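You operate a simulated robot arm through the tools that you are given. There is no shell and no other tool. Be economical: measure what you need, move in short steps, check, and stop when the job is done.

The job below is to be done with a simulated robot arm. You get a single attempt, and the scene is never put back.

Task
Change the pump from pot to tank, flush the line clear and set the dial to 3.0.
Fine: WATER 1 valve shut, WATER 2 valve left open; flush with the yellow button into the cup until the stream is plain water; shut the CUP valve after.

Only the result counts: the job must be done as asked and must still hold three seconds after the hand-in. Knocking over, shifting, dropping, spilling or breaking anything else fails it.

Robot
A 6-joint arm with a two-finger parallel gripper, fixed in place. Base frame: the origin is at the foot of the arm, x ahead of it, y to its left, z up. Lengths are in m, angles in degrees, forces in N, time in s.
With the tool pointing down near the work surface it reaches from about 0.34 to 0.82 m from the base axis. Its first joint turns from -166.0 to 166.0 degrees. Payload 3.91 kg.
The TCP is the grasp point between the finger pads, 0.03 m short of the fingertips. In the tool frame z runs along the fingers and y along their closing line. The gripper opens to 0.11 m. The fingers are 0.02 m wide and 0.01 m thick; the gripper's body (0.048 by 0.112 m) begins 0.055 m behind the TCP.
Orientation is that of the tool frame in the base frame, as a unit quaternion [x, y, z, w]. With the fingers straight down and closing along the base's y, the tool's x points along the base's -x, its y along +y and its z along -z.

Tools
- The arm moves only by the tool apply_moves. Its argument "commands" is a list of rows, each an object (a shift or turn left out is 0, a gripper value left out holds the last) with "claw": the opening, from 0 (shut) to 1 (fully open); "offset": the shift along the base's x, y, z in m, a list of three; "turn": the turn, a rotation vector about the base's x, y, z in degrees, a list of three. In form: [{"claw": claw, "offset": [tx, ty, tz], "turn": [rx, ry, rz]}, ...]. A call has 1 to 20 rows; each row shifts and turns the commanded pose from where the row before left it. Rows are played at 5 a second. More than 0.05 m and 8.6 degrees between two rows, or a gripper value outside its range, and nothing of the call is played. Where a pose cannot be reached the arm comes as near as it can. A force on the tool above 90 N (or 10 N above the force at the start of the call, whichever is more), or a blocked arm, ends the call early, and 0.2 s more pass. Each finger travels about 0.045 m/s and halts on what it meets, pressing with about 34 N; the grip force reading is that of the motor and also rises with nothing between the fingers. The clock runs only during rows and for 0.2 s after the last one: add rows that do not move to give the fingers time. The reply holds the time, the measured pose of the TCP, the force on the tool along the base axes, the opening and the grip force, in the units named above and with some noise.
- Cameras (640 x 400 px; columns grow to the right, rows downward): "scene" is fixed at [0.4021, -0.5022, 1.1508]; the picture's right is [0.96, -0.28, 0.00], its down [-0.09, -0.30, -0.95] and it looks along [0.27, 0.91, -0.31] (base axes); focal length 321 px, centre (320, 200). "wrist" rides on the gripper at [0.077, 0.007, -0.114] in the tool frame; the picture's right is [-0.09, 1.00, 0.00], its down [-0.80, -0.07, -0.59] and it looks along [-0.59, -0.05, 0.80] (tool axes); focal length 270 px, centre (320, 200). There is no depth. A picture from a camera that has moved, and an enlarged one, comes with that camera's place and axes in the base frame and with its lens.
- camera(camera): a new picture of that camera. No time passes.
- slide_trunk(by): slides the trunk up (or, below 0, down) by that many m; the arm rides with it, the base frame stays. It gives what a move gives, with no picture.
- close_up(camera, box): a new picture of the part [left, top, right, bottom] of that camera's present view, enlarged. No time passes.
- finish_job(): hands the job in; it is judged then, once.

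Go step by step. Nothing tells you positions but the pictures and the camera data: compare them with the known pose of the tool, close in by small moves and look again before you grip or let go. The budget is 120 turns and 84 pictures, counting those below and the enlarged ones. Unless the task says otherwise, let go and move clear before handing in, and close with one line.

The tools are called after ">>>" by a JSON object that holds its "api" and its "payload". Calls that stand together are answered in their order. apply_moves: Moves the arm, as the interface text tells. Its arguments: {"type":"object","properties":{"commands":{"type":"array"}},"required":["commands"]} The other tools are called the same way: slide_trunk (by) slides the trunk up or down; camera (camera) takes a picture; close_up (camera, box) takes an enlarged picture of a part of a camera's view; finish_job () hands the job in.

At the start:

```text
t: 0.0
eef_pos: [0.3846, 0.2396, 1.093]
orientation: [0.0, 1.0, 0.0, 0.0]
wrist_force: [0.2, -0.9, 0.2]
finger_gap: 0.1099
grip_force: 0.1
trunk travel left (down, up): [-0.4, 0.21]
```

scene: 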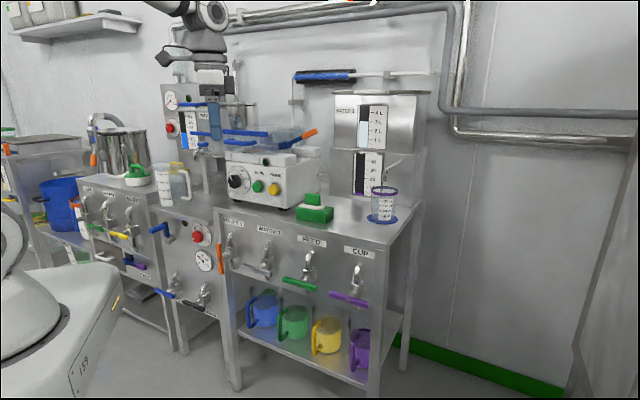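
wrist: 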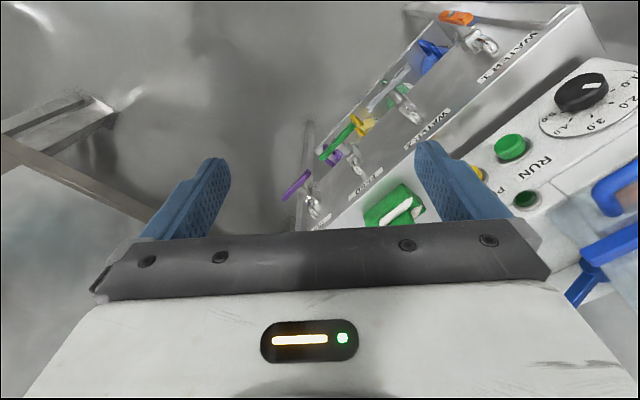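

I see a bench with a pump (dial, yellow and green buttons), two tanks and four valves (WATER 1, WATER 2, FEED, CUP) on the front panel. I'll enlarge the key parts first.

>>> {"api": "close_up", "payload": {"camera": "scene", "box": [200, 200, 400, 325]}}

>>> {"api": "close_up", "payload": {"camera": "scene", "box": [200, 110, 360, 210]}}

>>> {"api": "close_up", "payload": {"camera": "scene", "box": [320, 80, 448, 230]}}

>>> {"api": "close_up", "payload": {"camera": "scene", "box": [70, 80, 270, 310]}}

```text
3.20 times, centred on (300, 262) of scene
camera zoom: at [0.4021, -0.5022, 1.1508], right [0.96, -0.28, 0.0], down [-0.09, -0.3, -0.95], along [0.27, 0.91, -0.31], focal length 1026 px, centre (384, 0)
```

zoom: 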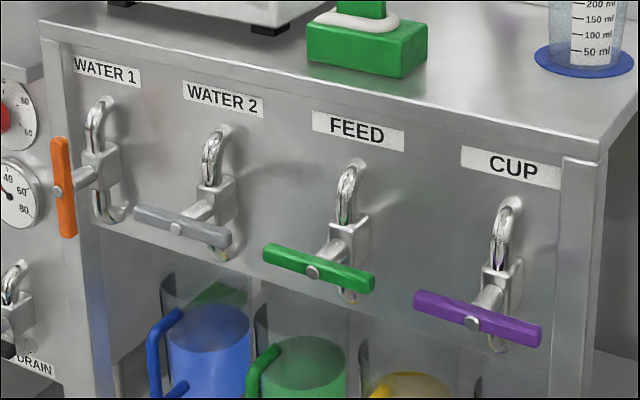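

```text
4.00 times, centred on (280, 160) of scene
camera zoom: at [0.4021, -0.5022, 1.1508], right [0.96, -0.28, 0.0], down [-0.09, -0.3, -0.95], along [0.27, 0.91, -0.31], focal length 1282 px, centre (480, 360)
```

zoom: 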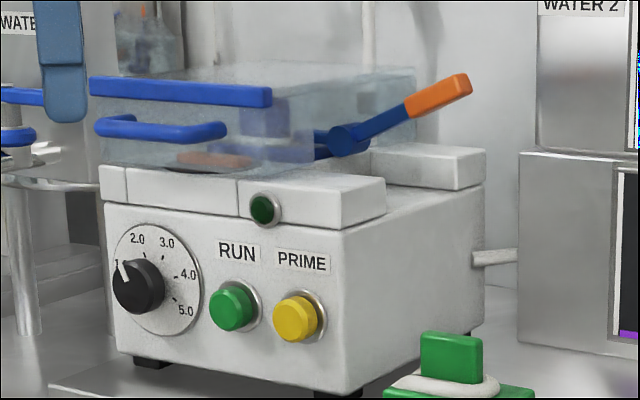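

```text
2.67 times, centred on (384, 155) of scene
camera zoom: at [0.4021, -0.5022, 1.1508], right [0.96, -0.28, 0.0], down [-0.09, -0.3, -0.95], along [0.27, 0.91, -0.31], focal length 855 px, centre (149, 320)
```

zoom: 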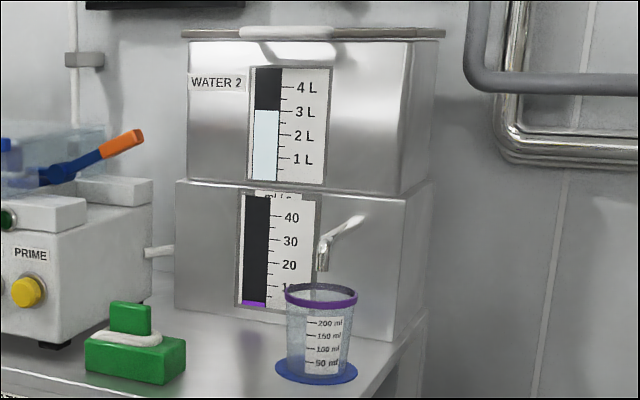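

```text
1.74 times, centred on (170, 195) of scene
camera zoom: at [0.4021, -0.5022, 1.1508], right [0.96, -0.28, 0.0], down [-0.09, -0.3, -0.95], along [0.27, 0.91, -0.31], focal length 558 px, centre (581, 209)
```

zoom: 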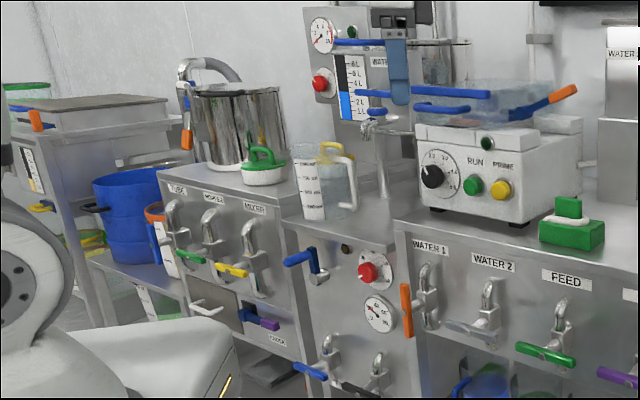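

The bench front runs at about 45°, from roughly (0.35, 0.54) to (0.76, 0.12), facing the robot. Next I'll enlarge the wrist view to triangulate the handles and the dial, and read the gauge.

>>> {"api": "close_up", "payload": {"camera": "wrist", "box": [270, 0, 560, 230]}}

>>> {"api": "close_up", "payload": {"camera": "wrist", "box": [440, 50, 640, 230]}}

>>> {"api": "close_up", "payload": {"camera": "scene", "box": [345, 145, 415, 230]}}

>>> {"api": "close_up", "payload": {"camera": "scene", "box": [222, 160, 292, 205]}}

```text
1.74 times, centred on (415, 115) of wrist
camera zoom: at [0.3091, 0.2461, 1.2083], right [0.09, 1.0, 0.0], down [0.8, -0.07, 0.59], along [0.59, -0.05, -0.8], focal length 470 px, centre (155, 348)
```

zoom: 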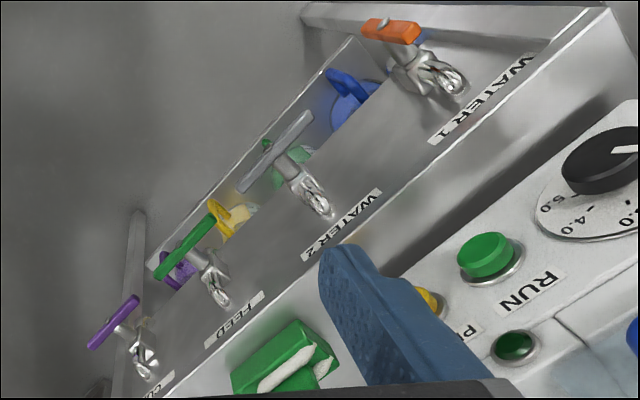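

```text
2.22 times, centred on (540, 140) of wrist
camera zoom: at [0.3091, 0.2461, 1.2083], right [0.09, 1.0, 0.0], down [0.8, -0.07, 0.59], along [0.59, -0.05, -0.8], focal length 601 px, centre (-169, 333)
```

zoom: 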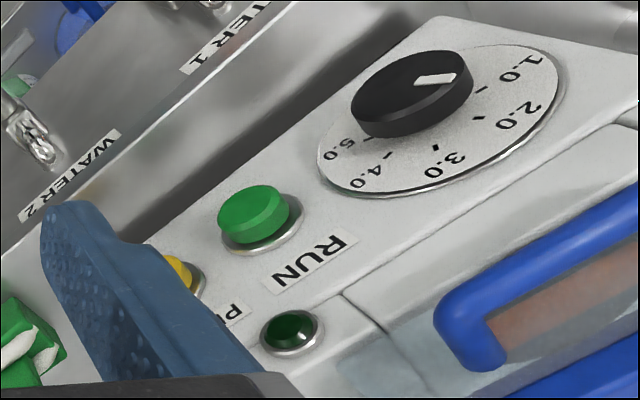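

```text
4.71 times, centred on (380, 188) of scene
camera zoom: at [0.4021, -0.5022, 1.1508], right [0.96, -0.28, 0.0], down [-0.09, -0.3, -0.95], along [0.27, 0.91, -0.31], focal length 1508 px, centre (38, 259)
```

zoom: 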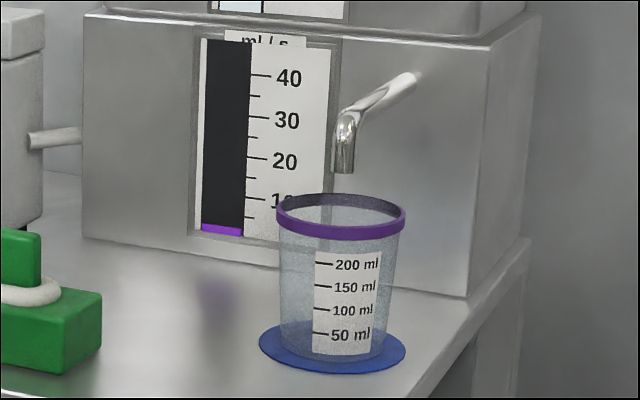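

```text
8.89 times, centred on (257, 182) of scene
camera zoom: at [0.4021, -0.5022, 1.1508], right [0.96, -0.28, 0.0], down [-0.09, -0.3, -0.95], along [0.27, 0.91, -0.31], focal length 2850 px, centre (880, 356)
```

zoom: 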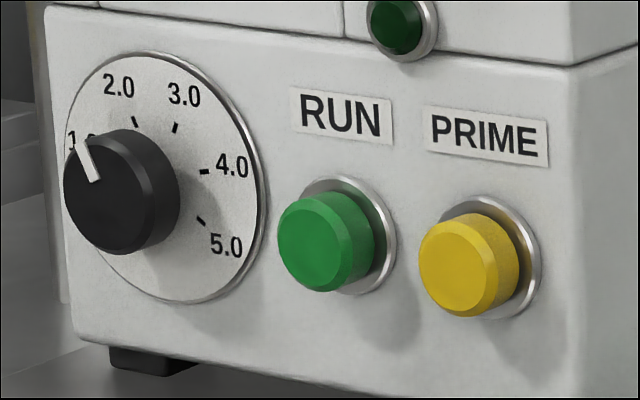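

Triangulated, the handle hubs sit at about W1 (0.347, 0.478), W2 (0.455, 0.364), FEED (0.563, 0.264) and CUP (0.671, 0.155), all near z≈0.645. Their axes point along (0.707, 0.707, 0). W1 is vertical (open) and the others are horizontal (shut). I'll turn the tool to face the panel horizontally.

>>> {"api": "apply_moves", "payload": {"commands": [{"turn": [0, 0, 7.5], "claw": 0.6}, {"turn": [0, 0, 7.5]}, {"turn": [0, 0, 7.5]}, {"turn": [0, 0, 7.5]}, {"turn": [0, 0, 7.5]}, {"turn": [0, 0, 7.5]}, {"turn": [5.303, -5.303, 0]}, {"turn": [5.303, -5.303, 0]}, {"turn": [5.303, -5.303, 0]}, {"turn": [5.303, -5.303, 0]}, {"turn": [5.303, -5.303, 0]}, {"turn": [5.303, -5.303, 0]}, {"turn": [5.303, -5.303, 0]}, {"turn": [5.303, -5.303, 0]}, {"turn": [5.303, -5.303, 0]}, {"turn": [5.303, -5.303, 0]}, {"turn": [5.303, -5.303, 0]}, {"turn": [5.303, -5.303, 0]}, {}, {}]}}

```text
t: 4.2
eef_pos: [0.4187, 0.262, 1.123]
orientation: [-0.286, 0.673, 0.269, 0.627]
wrist_force: [-0.2, 0.0, 0.1]
finger_gap: 0.0659
grip_force: 0.0
out of reach, approached as far as the arm can: row 15, 16, 17, 18
trunk travel left (down, up): [-0.4, 0.21]
```

The pitch stopped just short of reach because the wrist was too close to the base, so I'll move out slightly to complete the orientation.

>>> {"api": "apply_moves", "payload": {"commands": [{"offset": [0.03, 0.03, 0]}, {"offset": [0.02, 0.02, 0]}, {}]}}

>>> {"api": "camera", "payload": {"camera": "scene"}}

```text
t: 5.0
eef_pos: [0.4668, 0.3129, 1.1252]
orientation: [-0.286, 0.672, 0.27, 0.627]
wrist_force: [-0.5, 0.6, -0.4]
finger_gap: 0.0659
grip_force: 0.1
trunk travel left (down, up): [-0.4, 0.21]
```

```text
73 pictures are left
```

scene: 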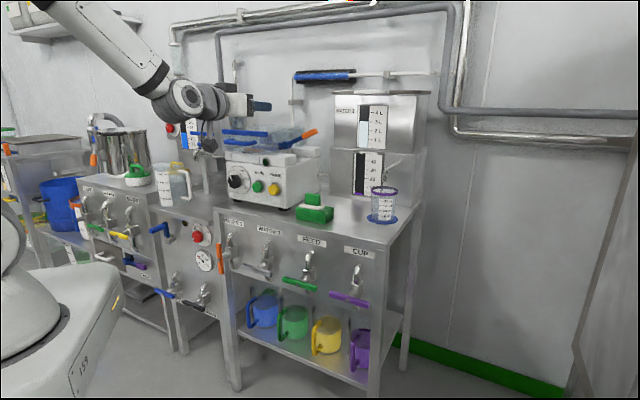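

The tool is now nearly horizontal. I'll trim the orientation and lower the trunk part way.

>>> {"api": "apply_moves", "payload": {"commands": [{"turn": [2.7, -2.7, -1.4]}, {"offset": [-0.03, -0.02, -0.03]}, {}]}}

>>> {"api": "slide_trunk", "payload": {"by": -0.25}}

```text
t: 5.8
eef_pos: [0.4371, 0.2895, 1.0929]
orientation: [-0.272, 0.653, 0.274, 0.651]
wrist_force: [0.5, -0.2, 0.3]
finger_gap: 0.066
grip_force: 0.1
trunk travel left (down, up): [-0.4, 0.21]
```

```text
t: 8.4
eef_pos: [0.4374, 0.2911, 0.8423]
orientation: [-0.272, 0.654, 0.273, 0.652]
wrist_force: [-0.1, 0.1, 0.0]
finger_gap: 0.066
grip_force: 0.0
trunk travel left (down, up): [-0.15, 0.46]
```

That works. Next I'll move in front of W1 with generous standoff, staying above table level, and look.

>>> {"api": "apply_moves", "payload": {"commands": [{"offset": [-0.03, 0.0, -0.03]}, {"offset": [-0.03, 0.03, -0.0]}, {"offset": [-0.03, 0.03, -0.0]}, {"offset": [-0.03, 0.03, 0]}, {"offset": [-0.02, 0.03, 0]}, {}]}}

>>> {"api": "camera", "payload": {"camera": "wrist"}}

>>> {"api": "camera", "payload": {"camera": "scene"}}

```text
t: 9.8
eef_pos: [0.4371, 0.293, 0.8262]
orientation: [-0.274, 0.654, 0.275, 0.65]
wrist_force: [-0.3, 0.5, 0.5]
finger_gap: 0.0659
grip_force: 0.1
out of reach, approached as far as the arm can: row 1, 2, 3, 4, 5
trunk travel left (down, up): [-0.15, 0.46]
```

```text
72 pictures are left
camera wrist: at [0.3529, 0.2149, 0.751], right [-0.71, 0.7, 0.09], down [-0.36, -0.47, 0.8], along [0.6, 0.54, 0.59], focal length 270 px, centre (320, 200)
```

wrist: 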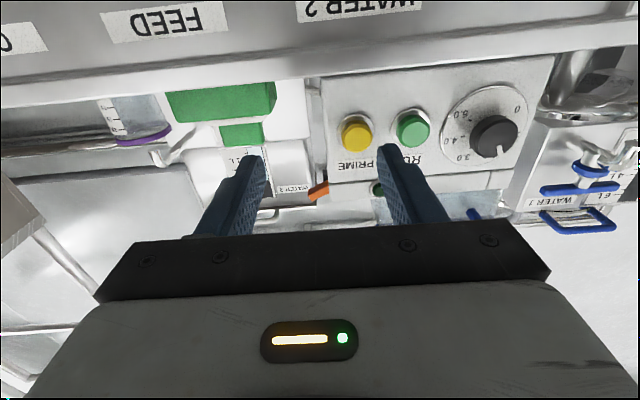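

```text
71 pictures are left
```

scene: 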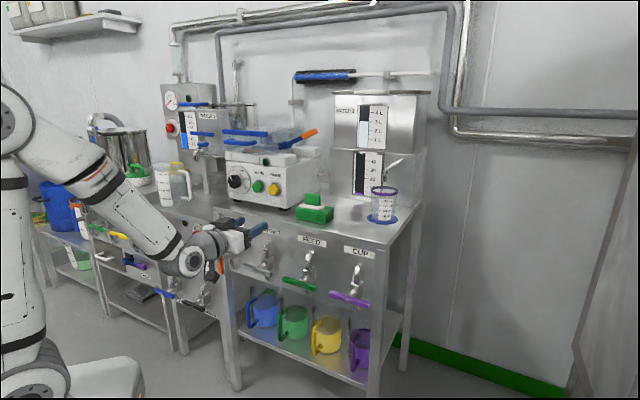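

A horizontal tool needs the TCP at r≥0.515 along the panel normal. That still leaves the fingertips clear of the handles (r≈0.58), so I'll slide sideways in front of W1.

>>> {"api": "apply_moves", "payload": {"commands": [{"offset": [0.003, 0.003, 0]}, {"offset": [-0.03, 0.03, 0]}, {"offset": [-0.03, 0.03, 0]}, {"offset": [-0.03, 0.03, 0]}, {"offset": [-0.03, 0.03, 0]}, {"offset": [-0.015, 0.015, 0]}, {}]}}

>>> {"api": "camera", "payload": {"camera": "scene"}}

>>> {"api": "camera", "payload": {"camera": "wrist"}}

```text
t: 11.4
eef_pos: [0.4422, 0.2951, 0.826]
orientation: [-0.273, 0.654, 0.275, 0.65]
wrist_force: [0.2, -0.5, -0.3]
finger_gap: 0.066
grip_force: 0.1
out of reach, approached as far as the arm can: row 2, 3, 4, 5, 6
trunk travel left (down, up): [-0.15, 0.46]
```

```text
70 pictures are left
```

scene: 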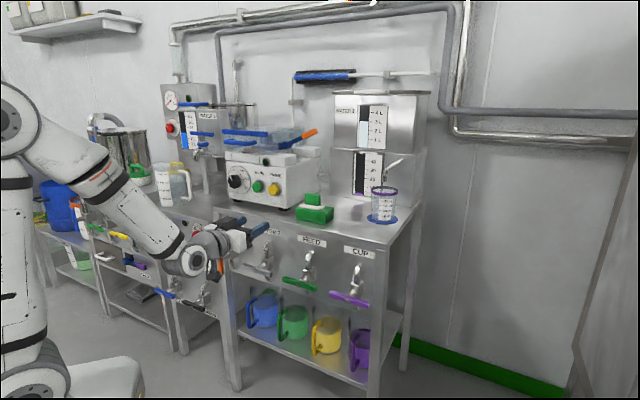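

```text
69 pictures are left
camera wrist: at [0.3578, 0.2179, 0.7502], right [-0.71, 0.7, 0.09], down [-0.36, -0.47, 0.8], along [0.6, 0.54, 0.59], focal length 270 px, centre (320, 200)
```

wrist: 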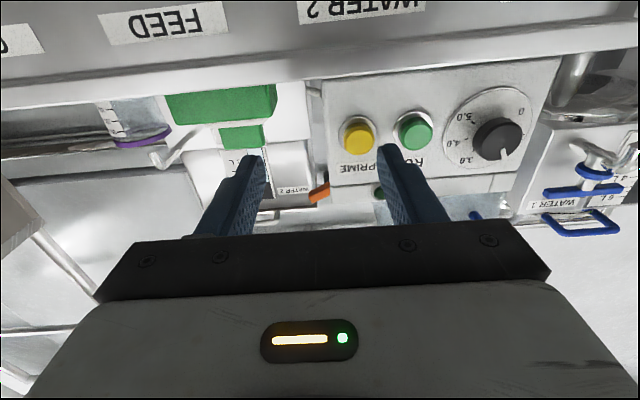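

The wrist can't pass close to the base axis, so I'll make the sideways move at a larger radius (tips still short of the table edge).

>>> {"api": "apply_moves", "payload": {"commands": [{"offset": [0.025, 0.025, 0]}, {"offset": [-0.02, 0.03, 0]}, {"offset": [-0.03, 0.03, 0]}, {"offset": [-0.03, 0.03, 0]}, {"offset": [-0.03, 0.03, 0]}, {"offset": [-0.025, 0.025, 0]}, {}]}}

```text
t: 13.0
eef_pos: [0.4668, 0.3128, 0.8251]
orientation: [-0.275, 0.653, 0.277, 0.649]
wrist_force: [0.2, -0.5, 0.1]
finger_gap: 0.0659
grip_force: 0.0
out of reach, approached as far as the arm can: row 1, 2, 3, 4, 5, 6
trunk travel left (down, up): [-0.15, 0.46]
```

Horizontal orientation is too constrained near the base. I'll tilt the tool about 45° downward instead and push the levers with closed fingertips.

>>> {"api": "apply_moves", "payload": {"commands": [{"offset": [-0.01, -0.01, 0.02], "turn": [-5.66, 5.66, 0], "claw": 0}, {"turn": [-5.66, 5.66, 0]}, {"turn": [-5.66, 5.66, 0]}, {"turn": [-5.66, 5.66, 0]}, {"turn": [-5.66, 5.66, 0]}, {"turn": [-2.66, 2.66, 0]}, {"offset": [-0.03, 0, 0]}, {"offset": [-0.03, 0.03, 0]}, {"offset": [-0.03, 0.03, 0]}, {"offset": [-0.03, 0.03, 0]}, {"offset": [-0.03, 0.03, 0]}, {}]}}

>>> {"api": "camera", "payload": {"camera": "scene"}}

>>> {"api": "camera", "payload": {"camera": "wrist"}}

```text
t: 15.6
eef_pos: [0.3028, 0.433, 0.8424]
orientation: [-0.35, 0.827, 0.184, 0.4]
wrist_force: [0.6, 0.4, -0.2]
finger_gap: 0.0001
grip_force: 34.3
out of reach, approached as far as the arm can: row 5
trunk travel left (down, up): [-0.15, 0.46]
```

```text
68 pictures are left
```

scene: 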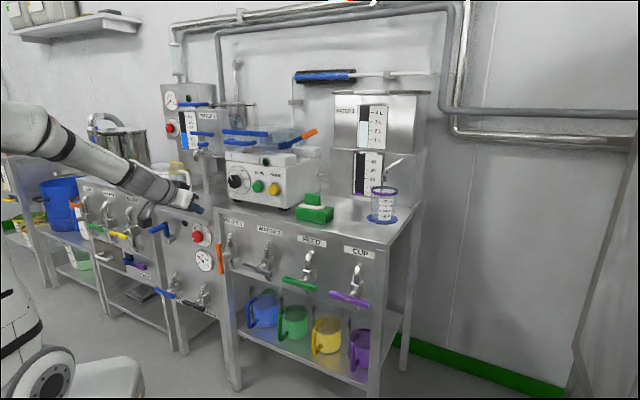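

```text
67 pictures are left
camera wrist: at [0.2035, 0.337, 0.8523], right [-0.69, 0.72, 0.1], down [0.08, -0.05, 1.0], along [0.72, 0.69, -0.03], focal length 270 px, centre (320, 200)
```

wrist: 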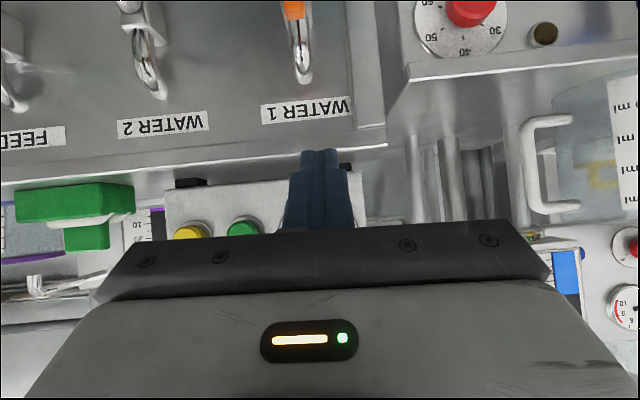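

The tilted pose reaches well. I'll bring the closed fingertips beside the left of the top end of the orange W1 bar.

>>> {"api": "apply_moves", "payload": {"commands": [{"offset": [-0.012, 0.018, -0.04]}, {"offset": [0, 0, -0.04]}, {"offset": [0, 0, -0.04]}, {"offset": [0, 0, -0.03]}, {"offset": [0.01, 0.015, 0]}, {"offset": [0.012, 0.015, 0]}, {}]}}

>>> {"api": "close_up", "payload": {"camera": "scene", "box": [170, 190, 290, 290]}}

>>> {"api": "camera", "payload": {"camera": "wrist"}}

```text
t: 17.2
eef_pos: [0.3147, 0.4793, 0.695]
orientation: [-0.35, 0.827, 0.185, 0.399]
wrist_force: [0.1, -0.1, 0.8]
finger_gap: 0.0
grip_force: 34.0
trunk travel left (down, up): [-0.15, 0.46]
```

```text
4.00 times, centred on (230, 240) of scene
camera zoom: at [0.4021, -0.5022, 1.1508], right [0.96, -0.28, 0.0], down [-0.09, -0.3, -0.95], along [0.27, 0.91, -0.31], focal length 1282 px, centre (680, 40)
```

zoom: 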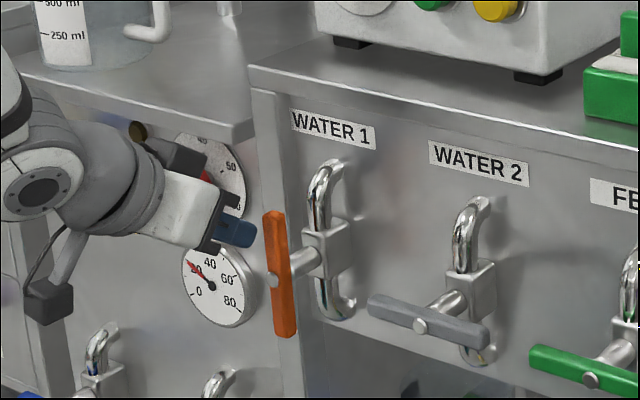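

```text
65 pictures are left
camera wrist: at [0.2149, 0.3838, 0.7053], right [-0.69, 0.72, 0.1], down [0.09, -0.05, 1.0], along [0.72, 0.69, -0.03], focal length 270 px, centre (320, 200)
```

wrist: 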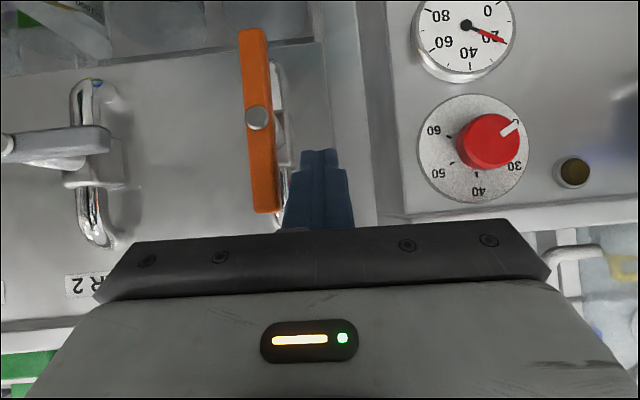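

W1's hub is at (0.354, 0.472, 0.647) and the bar's half-length is about 0.057. I'll push the top of the bar to the right along an arc, doing the first half and then checking.

>>> {"api": "apply_moves", "payload": {"commands": [{"offset": [0.0113, -0.0113, 0.008]}, {"offset": [0.0078, -0.0078, 0.005]}, {"offset": [0.0081, -0.0081, 0]}, {"offset": [0.0079, -0.0079, -0.0026]}]}}

>>> {"api": "camera", "payload": {"camera": "wrist"}}

```text
t: 18.2
eef_pos: [0.3487, 0.4445, 0.7039]
orientation: [-0.35, 0.827, 0.185, 0.399]
wrist_force: [0.2, 0.5, 0.2]
finger_gap: 0.0
grip_force: 34.5
trunk travel left (down, up): [-0.15, 0.46]
```

```text
64 pictures are left
camera wrist: at [0.2496, 0.3487, 0.7148], right [-0.69, 0.72, 0.1], down [0.08, -0.05, 1.0], along [0.72, 0.69, -0.03], focal length 270 px, centre (320, 200)
```

wrist: 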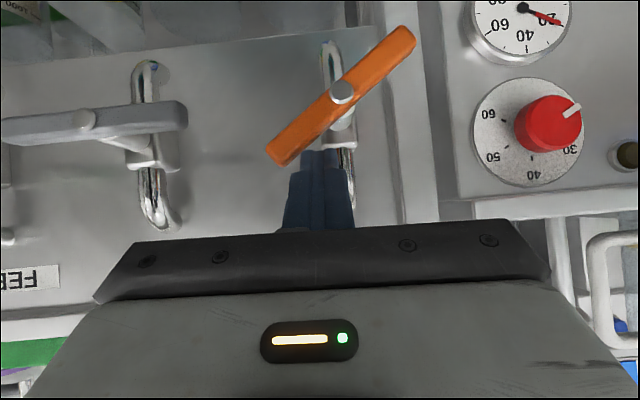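

It turns freely. I'll continue to horizontal.

>>> {"api": "apply_moves", "payload": {"commands": [{"offset": [0.0071, -0.0071, -0.0054]}, {"offset": [0.0059, -0.0059, -0.0078]}, {"offset": [0.0042, -0.0042, -0.0078]}, {}]}}

>>> {"api": "camera", "payload": {"camera": "wrist"}}

```text
t: 19.2
eef_pos: [0.3667, 0.4282, 0.685]
orientation: [-0.349, 0.826, 0.186, 0.401]
wrist_force: [-1.6, 2.6, 10.4]
finger_gap: 0.0001
grip_force: 34.2
trunk travel left (down, up): [-0.15, 0.46]
```

```text
63 pictures are left
camera wrist: at [0.2673, 0.3329, 0.6943], right [-0.69, 0.72, 0.1], down [0.08, -0.05, 1.0], along [0.72, 0.69, -0.02], focal length 270 px, centre (320, 200)
```

wrist: 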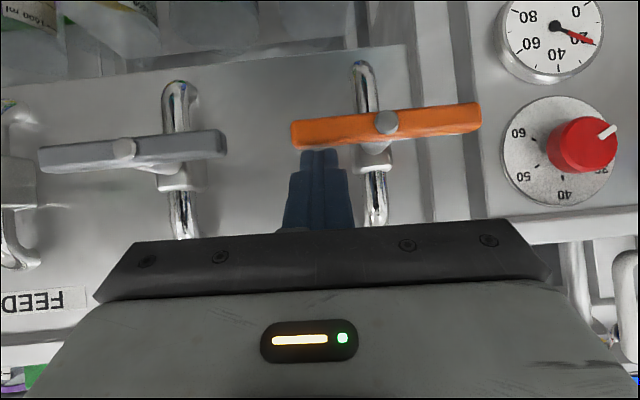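

W1 is now horizontal against its stop, so it's shut. W2 should open with the opposite sense, so I'll lift, move above its left end and check.

>>> {"api": "apply_moves", "payload": {"commands": [{"offset": [-0.004, -0.004, 0.03]}, {"offset": [0.025, -0.025, 0]}, {"offset": [0.024, -0.024, 0]}, {"offset": [0.004, 0.004, 0]}, {}]}}

>>> {"api": "camera", "payload": {"camera": "wrist"}}

```text
t: 20.4
eef_pos: [0.3865, 0.4038, 0.7118]
orientation: [-0.348, 0.828, 0.181, 0.401]
wrist_force: [0.7, -0.1, 0.3]
finger_gap: 0.0
grip_force: 34.1
out of reach, approached as far as the arm can: row 2, 3
trunk travel left (down, up): [-0.15, 0.46]
```

```text
62 pictures are left
camera wrist: at [0.286, 0.3079, 0.7227], right [-0.68, 0.73, 0.09], down [0.08, -0.05, 1.0], along [0.73, 0.69, -0.03], focal length 270 px, centre (320, 200)
```

wrist: 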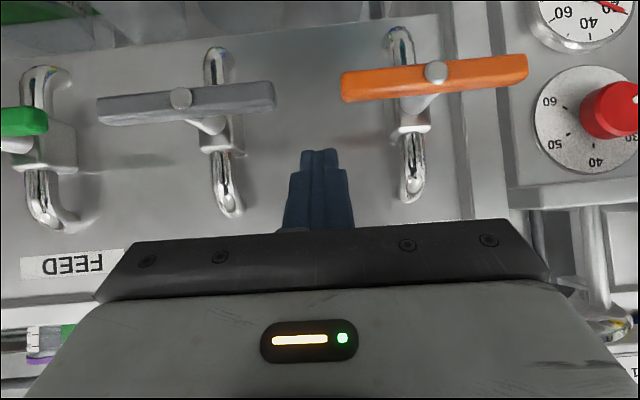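

Blocked again by the inner limit, so I'll tilt a bit steeper and continue to above the left end of W2.

>>> {"api": "apply_moves", "payload": {"commands": [{"turn": [-4.5, 4.5, -1]}, {"turn": [-4.5, 4.5, -1]}, {"offset": [0.012, -0.012, 0.005]}, {"offset": [0.012, -0.01, 0]}, {"offset": [0.0107, -0.003, 0]}, {}]}}

>>> {"api": "camera", "payload": {"camera": "wrist"}}

```text
t: 21.8
eef_pos: [0.4244, 0.3759, 0.7157]
orientation: [-0.348, 0.859, 0.146, 0.345]
wrist_force: [0.2, 1.0, 0.8]
finger_gap: 0.0
grip_force: 33.8
out of reach, approached as far as the arm can: row 2
trunk travel left (down, up): [-0.15, 0.46]
```

```text
61 pictures are left
camera wrist: at [0.323, 0.2855, 0.7459], right [-0.65, 0.76, 0.07], down [0.17, 0.06, 0.98], along [0.74, 0.65, -0.17], focal length 270 px, centre (320, 200)
```

wrist: 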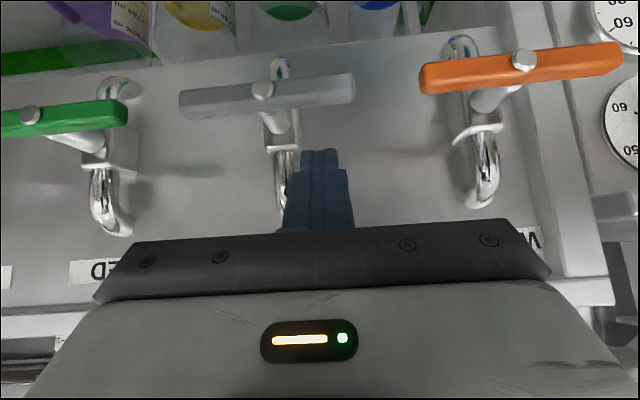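

The tip is now above the left end of W2's grey bar. I'll push it down (counter-clockwise) for the first half.

>>> {"api": "apply_moves", "payload": {"commands": [{"offset": [-0.0021, 0.0021, -0.023]}, {"offset": [-0.0014, 0.0014, -0.006]}, {"offset": [-0.0023, 0.0023, -0.011]}, {"offset": [-0.0002, 0.0002, -0.0114]}, {"offset": [0.0018, -0.0018, -0.0112]}, {}]}}

>>> {"api": "camera", "payload": {"camera": "wrist"}}

```text
t: 23.2
eef_pos: [0.4097, 0.3863, 0.6519]
orientation: [-0.345, 0.861, 0.141, 0.346]
wrist_force: [-0.3, 0.5, 0.5]
finger_gap: 0.0002
grip_force: 34.0
out of reach, approached as far as the arm can: row 4
trunk travel left (down, up): [-0.15, 0.46]
```

```text
60 pictures are left
camera wrist: at [0.3096, 0.2976, 0.6821], right [-0.64, 0.76, 0.06], down [0.17, 0.06, 0.98], along [0.75, 0.64, -0.17], focal length 270 px, centre (320, 200)
```

wrist: 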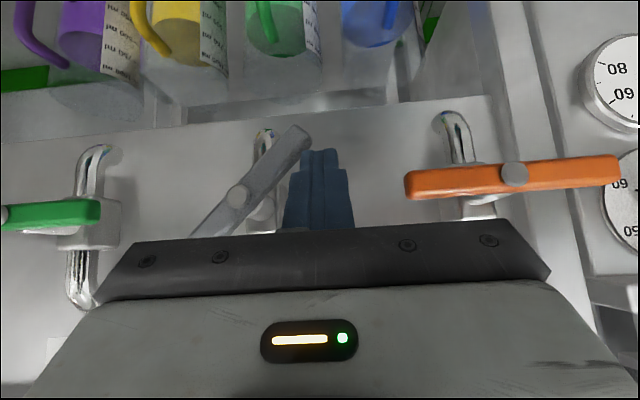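

It's moving freely, about 50° through. I'll continue to vertical.

>>> {"api": "apply_moves", "payload": {"commands": [{"offset": [0.0085, -0.0085, -0.006]}, {"offset": [0.0075, -0.0075, -0.007]}, {"offset": [0.0075, -0.0075, -0.005]}, {"offset": [0.002, -0.002, 0]}, {}]}}

>>> {"api": "camera", "payload": {"camera": "wrist"}}

```text
t: 24.4
eef_pos: [0.402, 0.3881, 0.6348]
orientation: [-0.346, 0.861, 0.141, 0.345]
wrist_force: [-0.3, -0.1, 0.6]
finger_gap: 0.0002
grip_force: 34.1
out of reach, approached as far as the arm can: row 1, 2, 3
trunk travel left (down, up): [-0.15, 0.46]
```

```text
59 pictures are left
camera wrist: at [0.3009, 0.3001, 0.6653], right [-0.64, 0.76, 0.07], down [0.17, 0.06, 0.98], along [0.75, 0.64, -0.17], focal length 270 px, centre (320, 200)
```

wrist: 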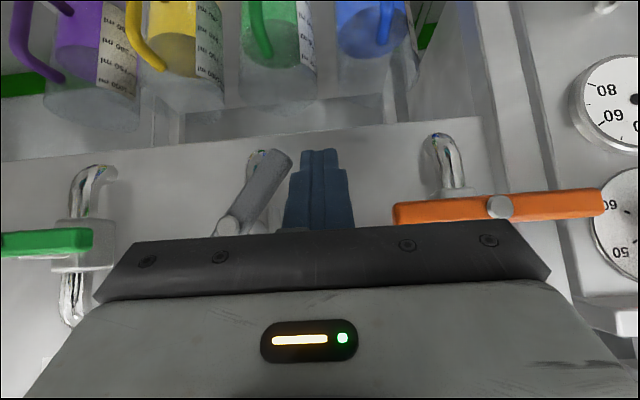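

The reach limit shows again. I'll steepen the tool (toward 70°) beside the bar and then finish the push.

>>> {"api": "apply_moves", "payload": {"commands": [{"offset": [-0.003, 0.007, 0.0]}, {"turn": [-4.8, 4.8, 0], "offset": [0.002, 0.002, 0.002]}, {"turn": [-4.8, 4.8, 0], "offset": [0.003, 0.003, 0.002]}, {"turn": [-4.8, 4.8, 0], "offset": [0.003, 0.003, 0.002]}, {}]}}

>>> {"api": "apply_moves", "payload": {"commands": [{"offset": [0.005, -0.005, 0]}, {"offset": [0.005, -0.005, 0]}, {}]}}

>>> {"api": "camera", "payload": {"camera": "wrist"}}

```text
t: 25.6
eef_pos: [0.4131, 0.3929, 0.6405]
orientation: [-0.35, 0.888, 0.092, 0.284]
wrist_force: [-0.1, 0.3, -0.6]
finger_gap: 0.0001
grip_force: 34.6
out of reach, approached as far as the arm can: row 3, 4
trunk travel left (down, up): [-0.15, 0.46]
```

```text
t: 26.4
eef_pos: [0.4231, 0.3827, 0.6396]
orientation: [-0.35, 0.888, 0.092, 0.284]
wrist_force: [0.6, -0.1, 0.9]
finger_gap: 0.0
grip_force: 34.0
trunk travel left (down, up): [-0.15, 0.46]
```

```text
58 pictures are left
camera wrist: at [0.3231, 0.3017, 0.6907], right [-0.62, 0.79, 0.01], down [0.26, 0.19, 0.95], along [0.74, 0.59, -0.32], focal length 270 px, centre (320, 200)
```

wrist: 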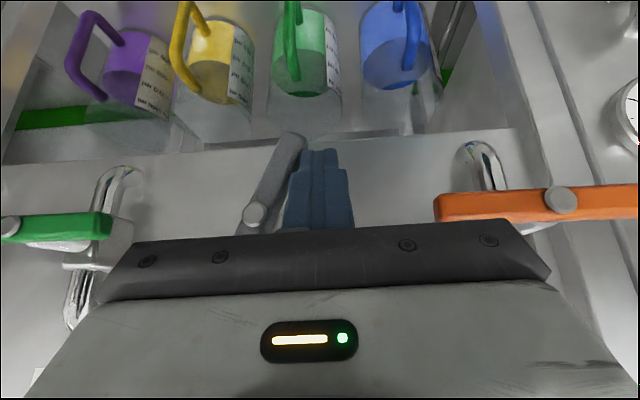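

Good, there's room now. I'll continue to the right.

>>> {"api": "apply_moves", "payload": {"commands": [{"offset": [0.005, -0.005, -0.002]}, {"offset": [0.005, -0.005, -0.002]}, {"offset": [0.004, -0.004, 0]}, {}]}}

>>> {"api": "camera", "payload": {"camera": "wrist"}}

>>> {"api": "close_up", "payload": {"camera": "scene", "box": [190, 200, 310, 300]}}

```text
t: 27.4
eef_pos: [0.4329, 0.3714, 0.6347]
orientation: [-0.353, 0.887, 0.094, 0.283]
wrist_force: [-30.1, 26.9, -3.4]
finger_gap: 0.0
grip_force: 34.2
trunk travel left (down, up): [-0.15, 0.46]
```

```text
57 pictures are left
camera wrist: at [0.3333, 0.2903, 0.6868], right [-0.62, 0.78, 0.02], down [0.26, 0.19, 0.95], along [0.74, 0.6, -0.32], focal length 270 px, centre (320, 200)
```

wrist: 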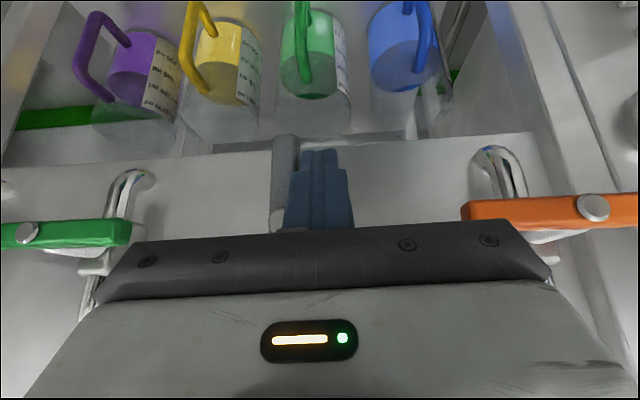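

```text
4.00 times, centred on (250, 250) of scene
camera zoom: at [0.4021, -0.5022, 1.1508], right [0.96, -0.28, 0.0], down [-0.09, -0.3, -0.95], along [0.27, 0.91, -0.31], focal length 1282 px, centre (600, 0)
```

zoom: 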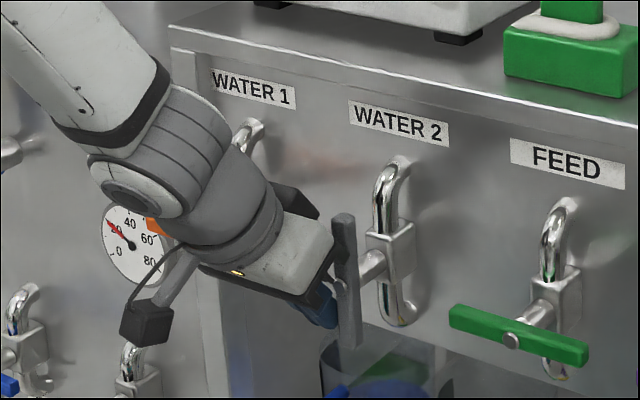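

W2 is vertical and firm at its stop, so it's open. Next I'll back off, rise, and travel right to CUP.

>>> {"api": "apply_moves", "payload": {"commands": [{"offset": [-0.01, 0.005, 0]}, {"offset": [-0.005, -0.005, 0.04]}, {"offset": [0, 0, 0.045]}, {"offset": [0, 0, 0.04]}, {"offset": [0.033, -0.035, 0]}, {"offset": [0.034, -0.034, 0]}, {"offset": [0.034, -0.034, 0]}, {"offset": [0.034, -0.034, 0]}, {"offset": [0.034, -0.034, 0]}, {"offset": [0.034, -0.034, 0]}, {}]}}

>>> {"api": "camera", "payload": {"camera": "wrist"}}

```text
t: 29.8
eef_pos: [0.6214, 0.163, 0.7571]
orientation: [-0.35, 0.888, 0.093, 0.285]
wrist_force: [-1.3, 0.4, -0.5]
finger_gap: 0.0
grip_force: 34.2
trunk travel left (down, up): [-0.15, 0.46]
```

```text
55 pictures are left
camera wrist: at [0.5212, 0.0833, 0.8086], right [-0.62, 0.79, 0.02], down [0.26, 0.19, 0.95], along [0.74, 0.59, -0.32], focal length 270 px, centre (320, 200)
```

wrist: 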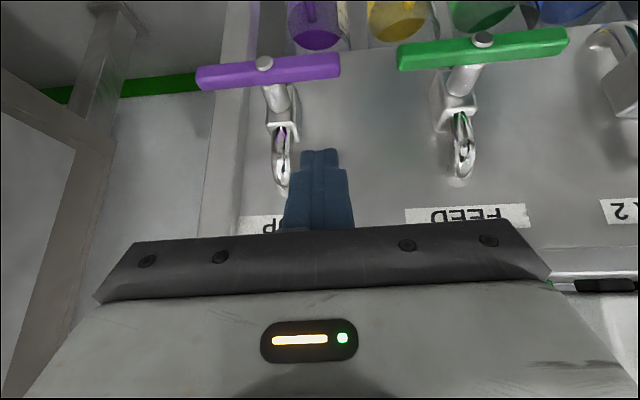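

CUP's hub is at (0.674, 0.152, 0.643). I'll push its left end down and round to vertical in one run, then check.

>>> {"api": "apply_moves", "payload": {"commands": [{"offset": [0.0115, 0.0075, -0.045]}, {"offset": [0, 0, -0.025]}, {"offset": [-0.0023, 0.0023, -0.012]}, {"offset": [-0.0002, 0.0002, -0.0114]}, {"offset": [0.0018, -0.0018, -0.0112]}, {"offset": [0.0038, -0.0038, -0.01]}, {"offset": [0.0055, -0.0055, -0.0084]}, {"offset": [0.0069, -0.0069, -0.006]}, {"offset": [0.001, -0.001, 0]}, {}]}}

>>> {"api": "camera", "payload": {"camera": "wrist"}}

>>> {"api": "camera", "payload": {"camera": "scene"}}

```text
t: 32.0
eef_pos: [0.6473, 0.1608, 0.6353]
orientation: [-0.355, 0.886, 0.095, 0.283]
wrist_force: [-54.9, 41.4, 26.5]
finger_gap: 0.0
grip_force: 34.0
trunk travel left (down, up): [-0.15, 0.46]
```

```text
54 pictures are left
camera wrist: at [0.5477, 0.0787, 0.6865], right [-0.63, 0.78, 0.02], down [0.26, 0.19, 0.95], along [0.73, 0.6, -0.32], focal length 270 px, centre (320, 200)
```

wrist: 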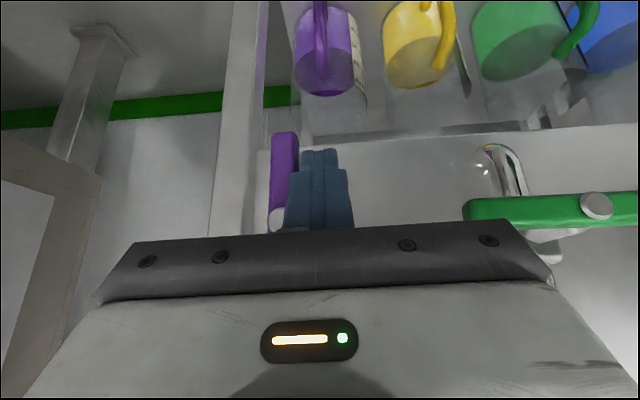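

```text
53 pictures are left
```

scene: 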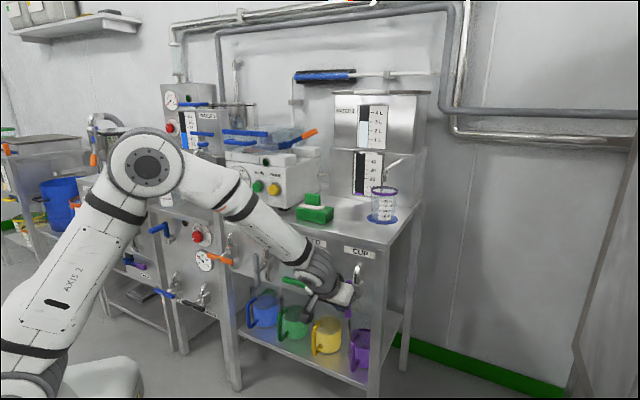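

CUP is open and hard on its stop. The yellow button is at about (0.535, 0.444, 0.873) and the knob at (0.422, 0.534, 0.884). I'll back off, rise and swing left with less tilt, ready to press yellow.

>>> {"api": "apply_moves", "payload": {"commands": [{"offset": [-0.012, 0.004, 0]}, {"offset": [-0.02, -0.02, 0.01]}, {"offset": [0, 0, 0.045]}, {"offset": [0, 0, 0.045], "turn": [4, -4, 0]}, {"offset": [0, 0, 0.045], "turn": [4, -4, 0]}, {"offset": [0, 0, 0.045], "turn": [4, -4, 0]}, {"offset": [0, 0, 0.045], "turn": [4, -4, 0]}, {"offset": [-0.033, 0.033, 0.02]}, {"offset": [-0.033, 0.033, 0]}, {"offset": [-0.033, 0.033, 0]}, {"offset": [-0.03, 0.04, 0]}, {}]}}

>>> {"api": "camera", "payload": {"camera": "wrist"}}

>>> {"api": "camera", "payload": {"camera": "scene"}}

```text
refused: row 8 steps farther than a row can; nothing moved
```

```text
52 pictures are left
camera wrist: at [0.5477, 0.0787, 0.6865], right [-0.63, 0.78, 0.02], down [0.26, 0.19, 0.95], along [0.73, 0.6, -0.32], focal length 270 px, centre (320, 200)
```

wrist: 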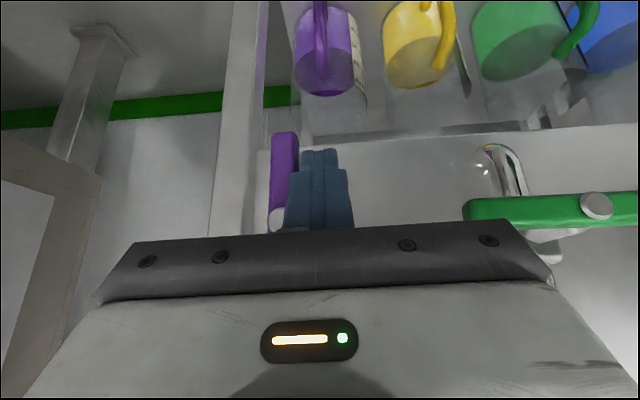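

```text
51 pictures are left
```

scene: 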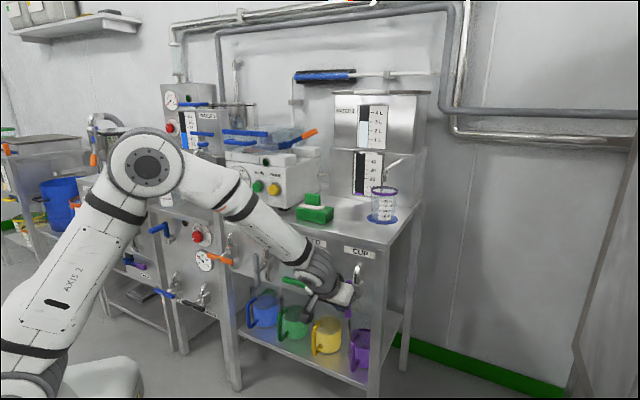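

One row was too long, so nothing moved. I'm sending the same path with shorter rows.

>>> {"api": "apply_moves", "payload": {"commands": [{"offset": [-0.012, 0.004, 0]}, {"offset": [-0.02, -0.02, 0.01]}, {"offset": [0, 0, 0.045]}, {"offset": [0, 0, 0.045], "turn": [4, -4, 0]}, {"offset": [0, 0, 0.045], "turn": [4, -4, 0]}, {"offset": [0, 0, 0.045], "turn": [4, -4, 0]}, {"offset": [0, 0, 0.045], "turn": [4, -4, 0]}, {"offset": [-0.03, 0.033, 0.02]}, {"offset": [-0.033, 0.034, 0]}, {"offset": [-0.033, 0.034, 0]}, {"offset": [-0.03, 0.038, 0]}, {}]}}

>>> {"api": "camera", "payload": {"camera": "wrist"}}

>>> {"api": "camera", "payload": {"camera": "scene"}}

```text
t: 34.6
eef_pos: [0.4944, 0.2774, 0.882]
orientation: [-0.317, 0.818, 0.165, 0.451]
wrist_force: [0.0, 0.6, -1.0]
finger_gap: 0.0
grip_force: 34.5
trunk travel left (down, up): [-0.15, 0.46]
```

```text
50 pictures are left
camera wrist: at [0.3876, 0.1902, 0.8803], right [-0.63, 0.77, 0.06], down [-0.01, -0.09, 1.0], along [0.78, 0.63, 0.07], focal length 270 px, centre (320, 200)
```

wrist: 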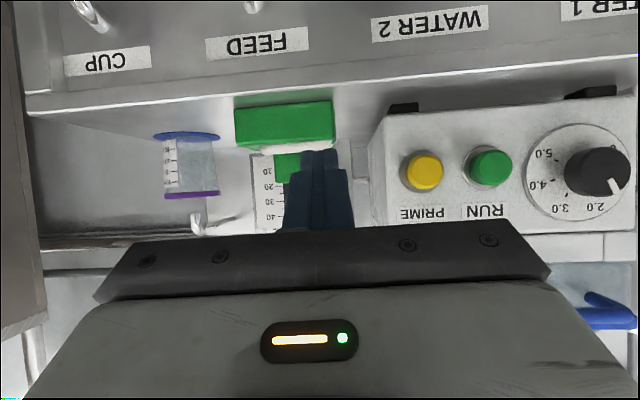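

```text
49 pictures are left
```

scene: 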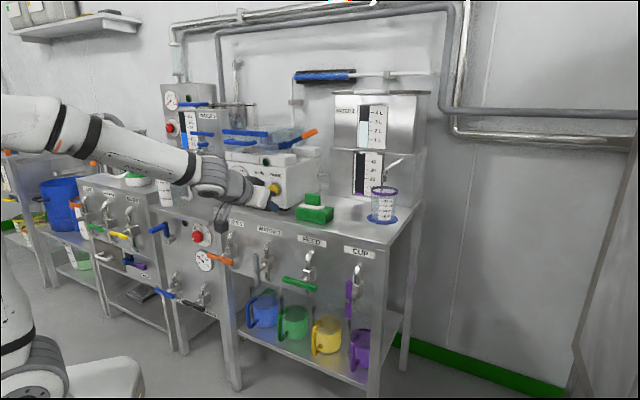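

The yellow button is confirmed at (0.535, 0.446, 0.875). I'll move the tip to about 3 cm in front of it.

>>> {"api": "apply_moves", "payload": {"commands": [{"offset": [-0.0325, 0.0325, 0.002]}, {"offset": [-0.0325, 0.0325, 0]}, {"offset": [0.03, 0.03, 0]}, {"offset": [0.033, 0.033, 0]}, {}]}}

>>> {"api": "camera", "payload": {"camera": "wrist"}}

>>> {"api": "close_up", "payload": {"camera": "scene", "box": [200, 110, 360, 210]}}

```text
t: 35.8
eef_pos: [0.4955, 0.4067, 0.8869]
orientation: [-0.316, 0.819, 0.164, 0.45]
wrist_force: [0.5, -0.7, 0.1]
finger_gap: 0.0001
grip_force: 34.0
trunk travel left (down, up): [-0.15, 0.46]
```

```text
48 pictures are left
camera wrist: at [0.3876, 0.3201, 0.8849], right [-0.63, 0.77, 0.06], down [-0.01, -0.09, 1.0], along [0.78, 0.63, 0.06], focal length 270 px, centre (320, 200)
```

wrist: 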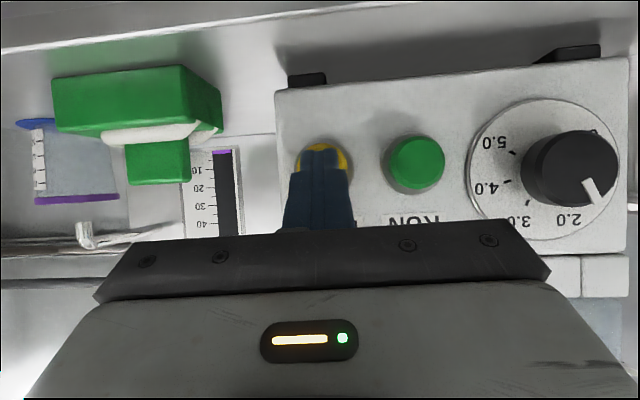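

```text
4.00 times, centred on (280, 160) of scene
camera zoom: at [0.4021, -0.5022, 1.1508], right [0.96, -0.28, 0.0], down [-0.09, -0.3, -0.95], along [0.27, 0.91, -0.31], focal length 1282 px, centre (480, 360)
```

zoom: 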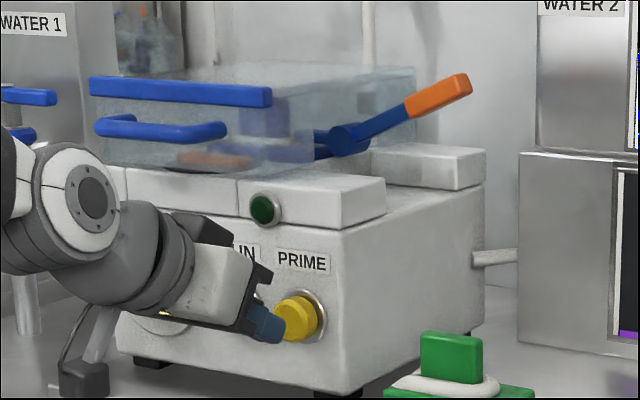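

The tip is centred on the yellow button. I'll advance gently until contact.

>>> {"api": "apply_moves", "payload": {"commands": [{"offset": [0.006, 0.006, 0]}, {"offset": [0.006, 0.006, 0]}, {"offset": [0.004, 0.004, 0]}]}}

>>> {"api": "close_up", "payload": {"camera": "scene", "box": [240, 130, 420, 240]}}

```text
t: 36.6
eef_pos: [0.5072, 0.4209, 0.8871]
orientation: [-0.316, 0.819, 0.164, 0.449]
wrist_force: [-20.4, -17.3, -3.5]
finger_gap: 0.0
grip_force: 33.5
trunk travel left (down, up): [-0.15, 0.46]
```

```text
3.56 times, centred on (330, 185) of scene
camera zoom: at [0.4021, -0.5022, 1.1508], right [0.96, -0.28, 0.0], down [-0.09, -0.3, -0.95], along [0.27, 0.91, -0.31], focal length 1140 px, centre (284, 253)
```

zoom: 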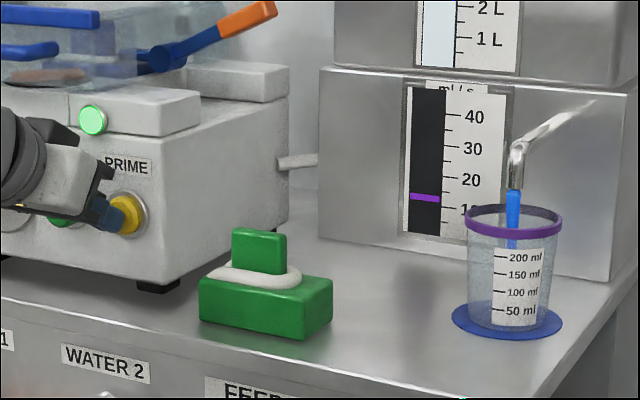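

The pump is running at about 13 ml/s with a blue stream into the cup. I'll hold it and watch.

>>> {"api": "apply_moves", "payload": {"commands": [{}, {}, {}, {}, {}, {}, {}, {}, {}, {}]}}

>>> {"api": "close_up", "payload": {"camera": "scene", "box": [345, 145, 415, 230]}}

```text
t: 38.8
eef_pos: [0.5079, 0.4208, 0.8874]
orientation: [-0.317, 0.819, 0.165, 0.449]
wrist_force: [-26.3, -24.8, -12.3]
finger_gap: 0.0
grip_force: 34.1
trunk travel left (down, up): [-0.15, 0.46]
```

```text
4.71 times, centred on (380, 188) of scene
camera zoom: at [0.4021, -0.5022, 1.1508], right [0.96, -0.28, 0.0], down [-0.09, -0.3, -0.95], along [0.27, 0.91, -0.31], focal length 1508 px, centre (38, 259)
```

zoom: 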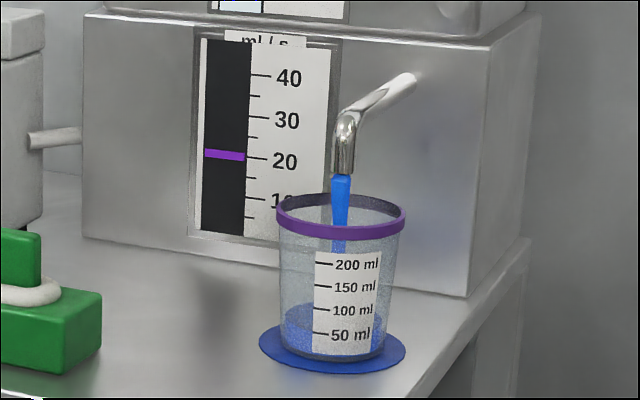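

>>> {"api": "apply_moves", "payload": {"commands": [{}, {}, {}, {}, {}, {}, {}]}}

>>> {"api": "close_up", "payload": {"camera": "scene", "box": [345, 145, 415, 230]}}

```text
t: 40.4
eef_pos: [0.5066, 0.4213, 0.8881]
orientation: [-0.317, 0.819, 0.165, 0.45]
wrist_force: [-25.9, -25.5, -11.4]
finger_gap: 0.0
grip_force: 34.3
trunk travel left (down, up): [-0.15, 0.46]
```

```text
4.71 times, centred on (380, 188) of scene
camera zoom: at [0.4021, -0.5022, 1.1508], right [0.96, -0.28, 0.0], down [-0.09, -0.3, -0.95], along [0.27, 0.91, -0.31], focal length 1508 px, centre (38, 259)
```

zoom: 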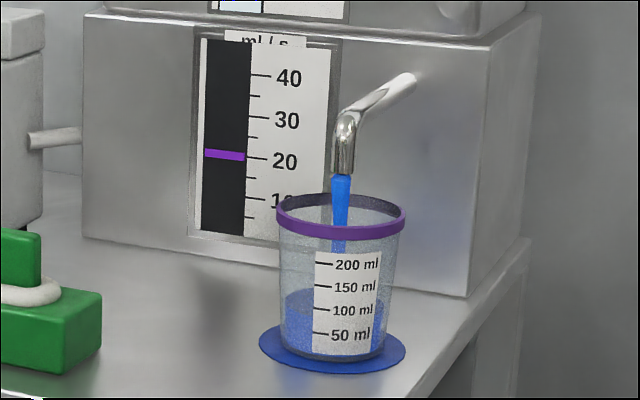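

>>> {"api": "apply_moves", "payload": {"commands": [{}, {}, {}, {}, {}, {}]}}

>>> {"api": "close_up", "payload": {"camera": "scene", "box": [345, 145, 415, 230]}}

```text
t: 41.8
eef_pos: [0.5072, 0.4214, 0.8879]
orientation: [-0.316, 0.819, 0.165, 0.45]
wrist_force: [-25.6, -24.9, -11.8]
finger_gap: 0.0
grip_force: 33.7
trunk travel left (down, up): [-0.15, 0.46]
```

```text
4.71 times, centred on (380, 188) of scene
camera zoom: at [0.4021, -0.5022, 1.1508], right [0.96, -0.28, 0.0], down [-0.09, -0.3, -0.95], along [0.27, 0.91, -0.31], focal length 1508 px, centre (38, 259)
```

zoom: 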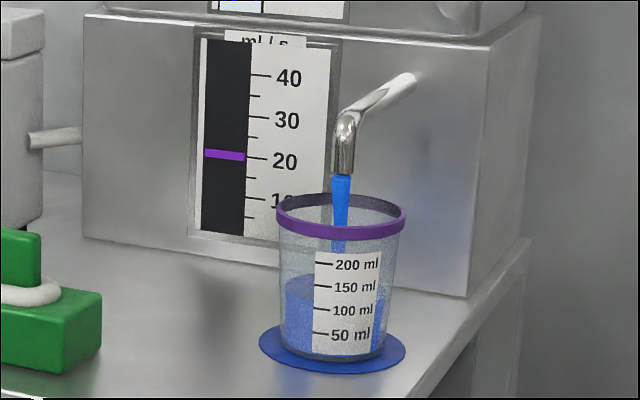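

>>> {"api": "apply_moves", "payload": {"commands": [{}, {}, {}, {}]}}

>>> {"api": "close_up", "payload": {"camera": "scene", "box": [345, 145, 415, 230]}}

```text
t: 42.8
eef_pos: [0.5063, 0.4213, 0.8869]
orientation: [-0.317, 0.819, 0.165, 0.45]
wrist_force: [-25.7, -24.7, -10.5]
finger_gap: 0.0
grip_force: 34.3
trunk travel left (down, up): [-0.15, 0.46]
```

```text
4.71 times, centred on (380, 188) of scene
camera zoom: at [0.4021, -0.5022, 1.1508], right [0.96, -0.28, 0.0], down [-0.09, -0.3, -0.95], along [0.27, 0.91, -0.31], focal length 1508 px, centre (38, 259)
```

zoom: 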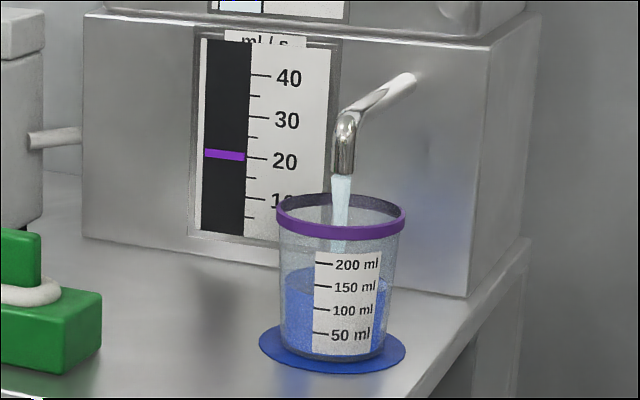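

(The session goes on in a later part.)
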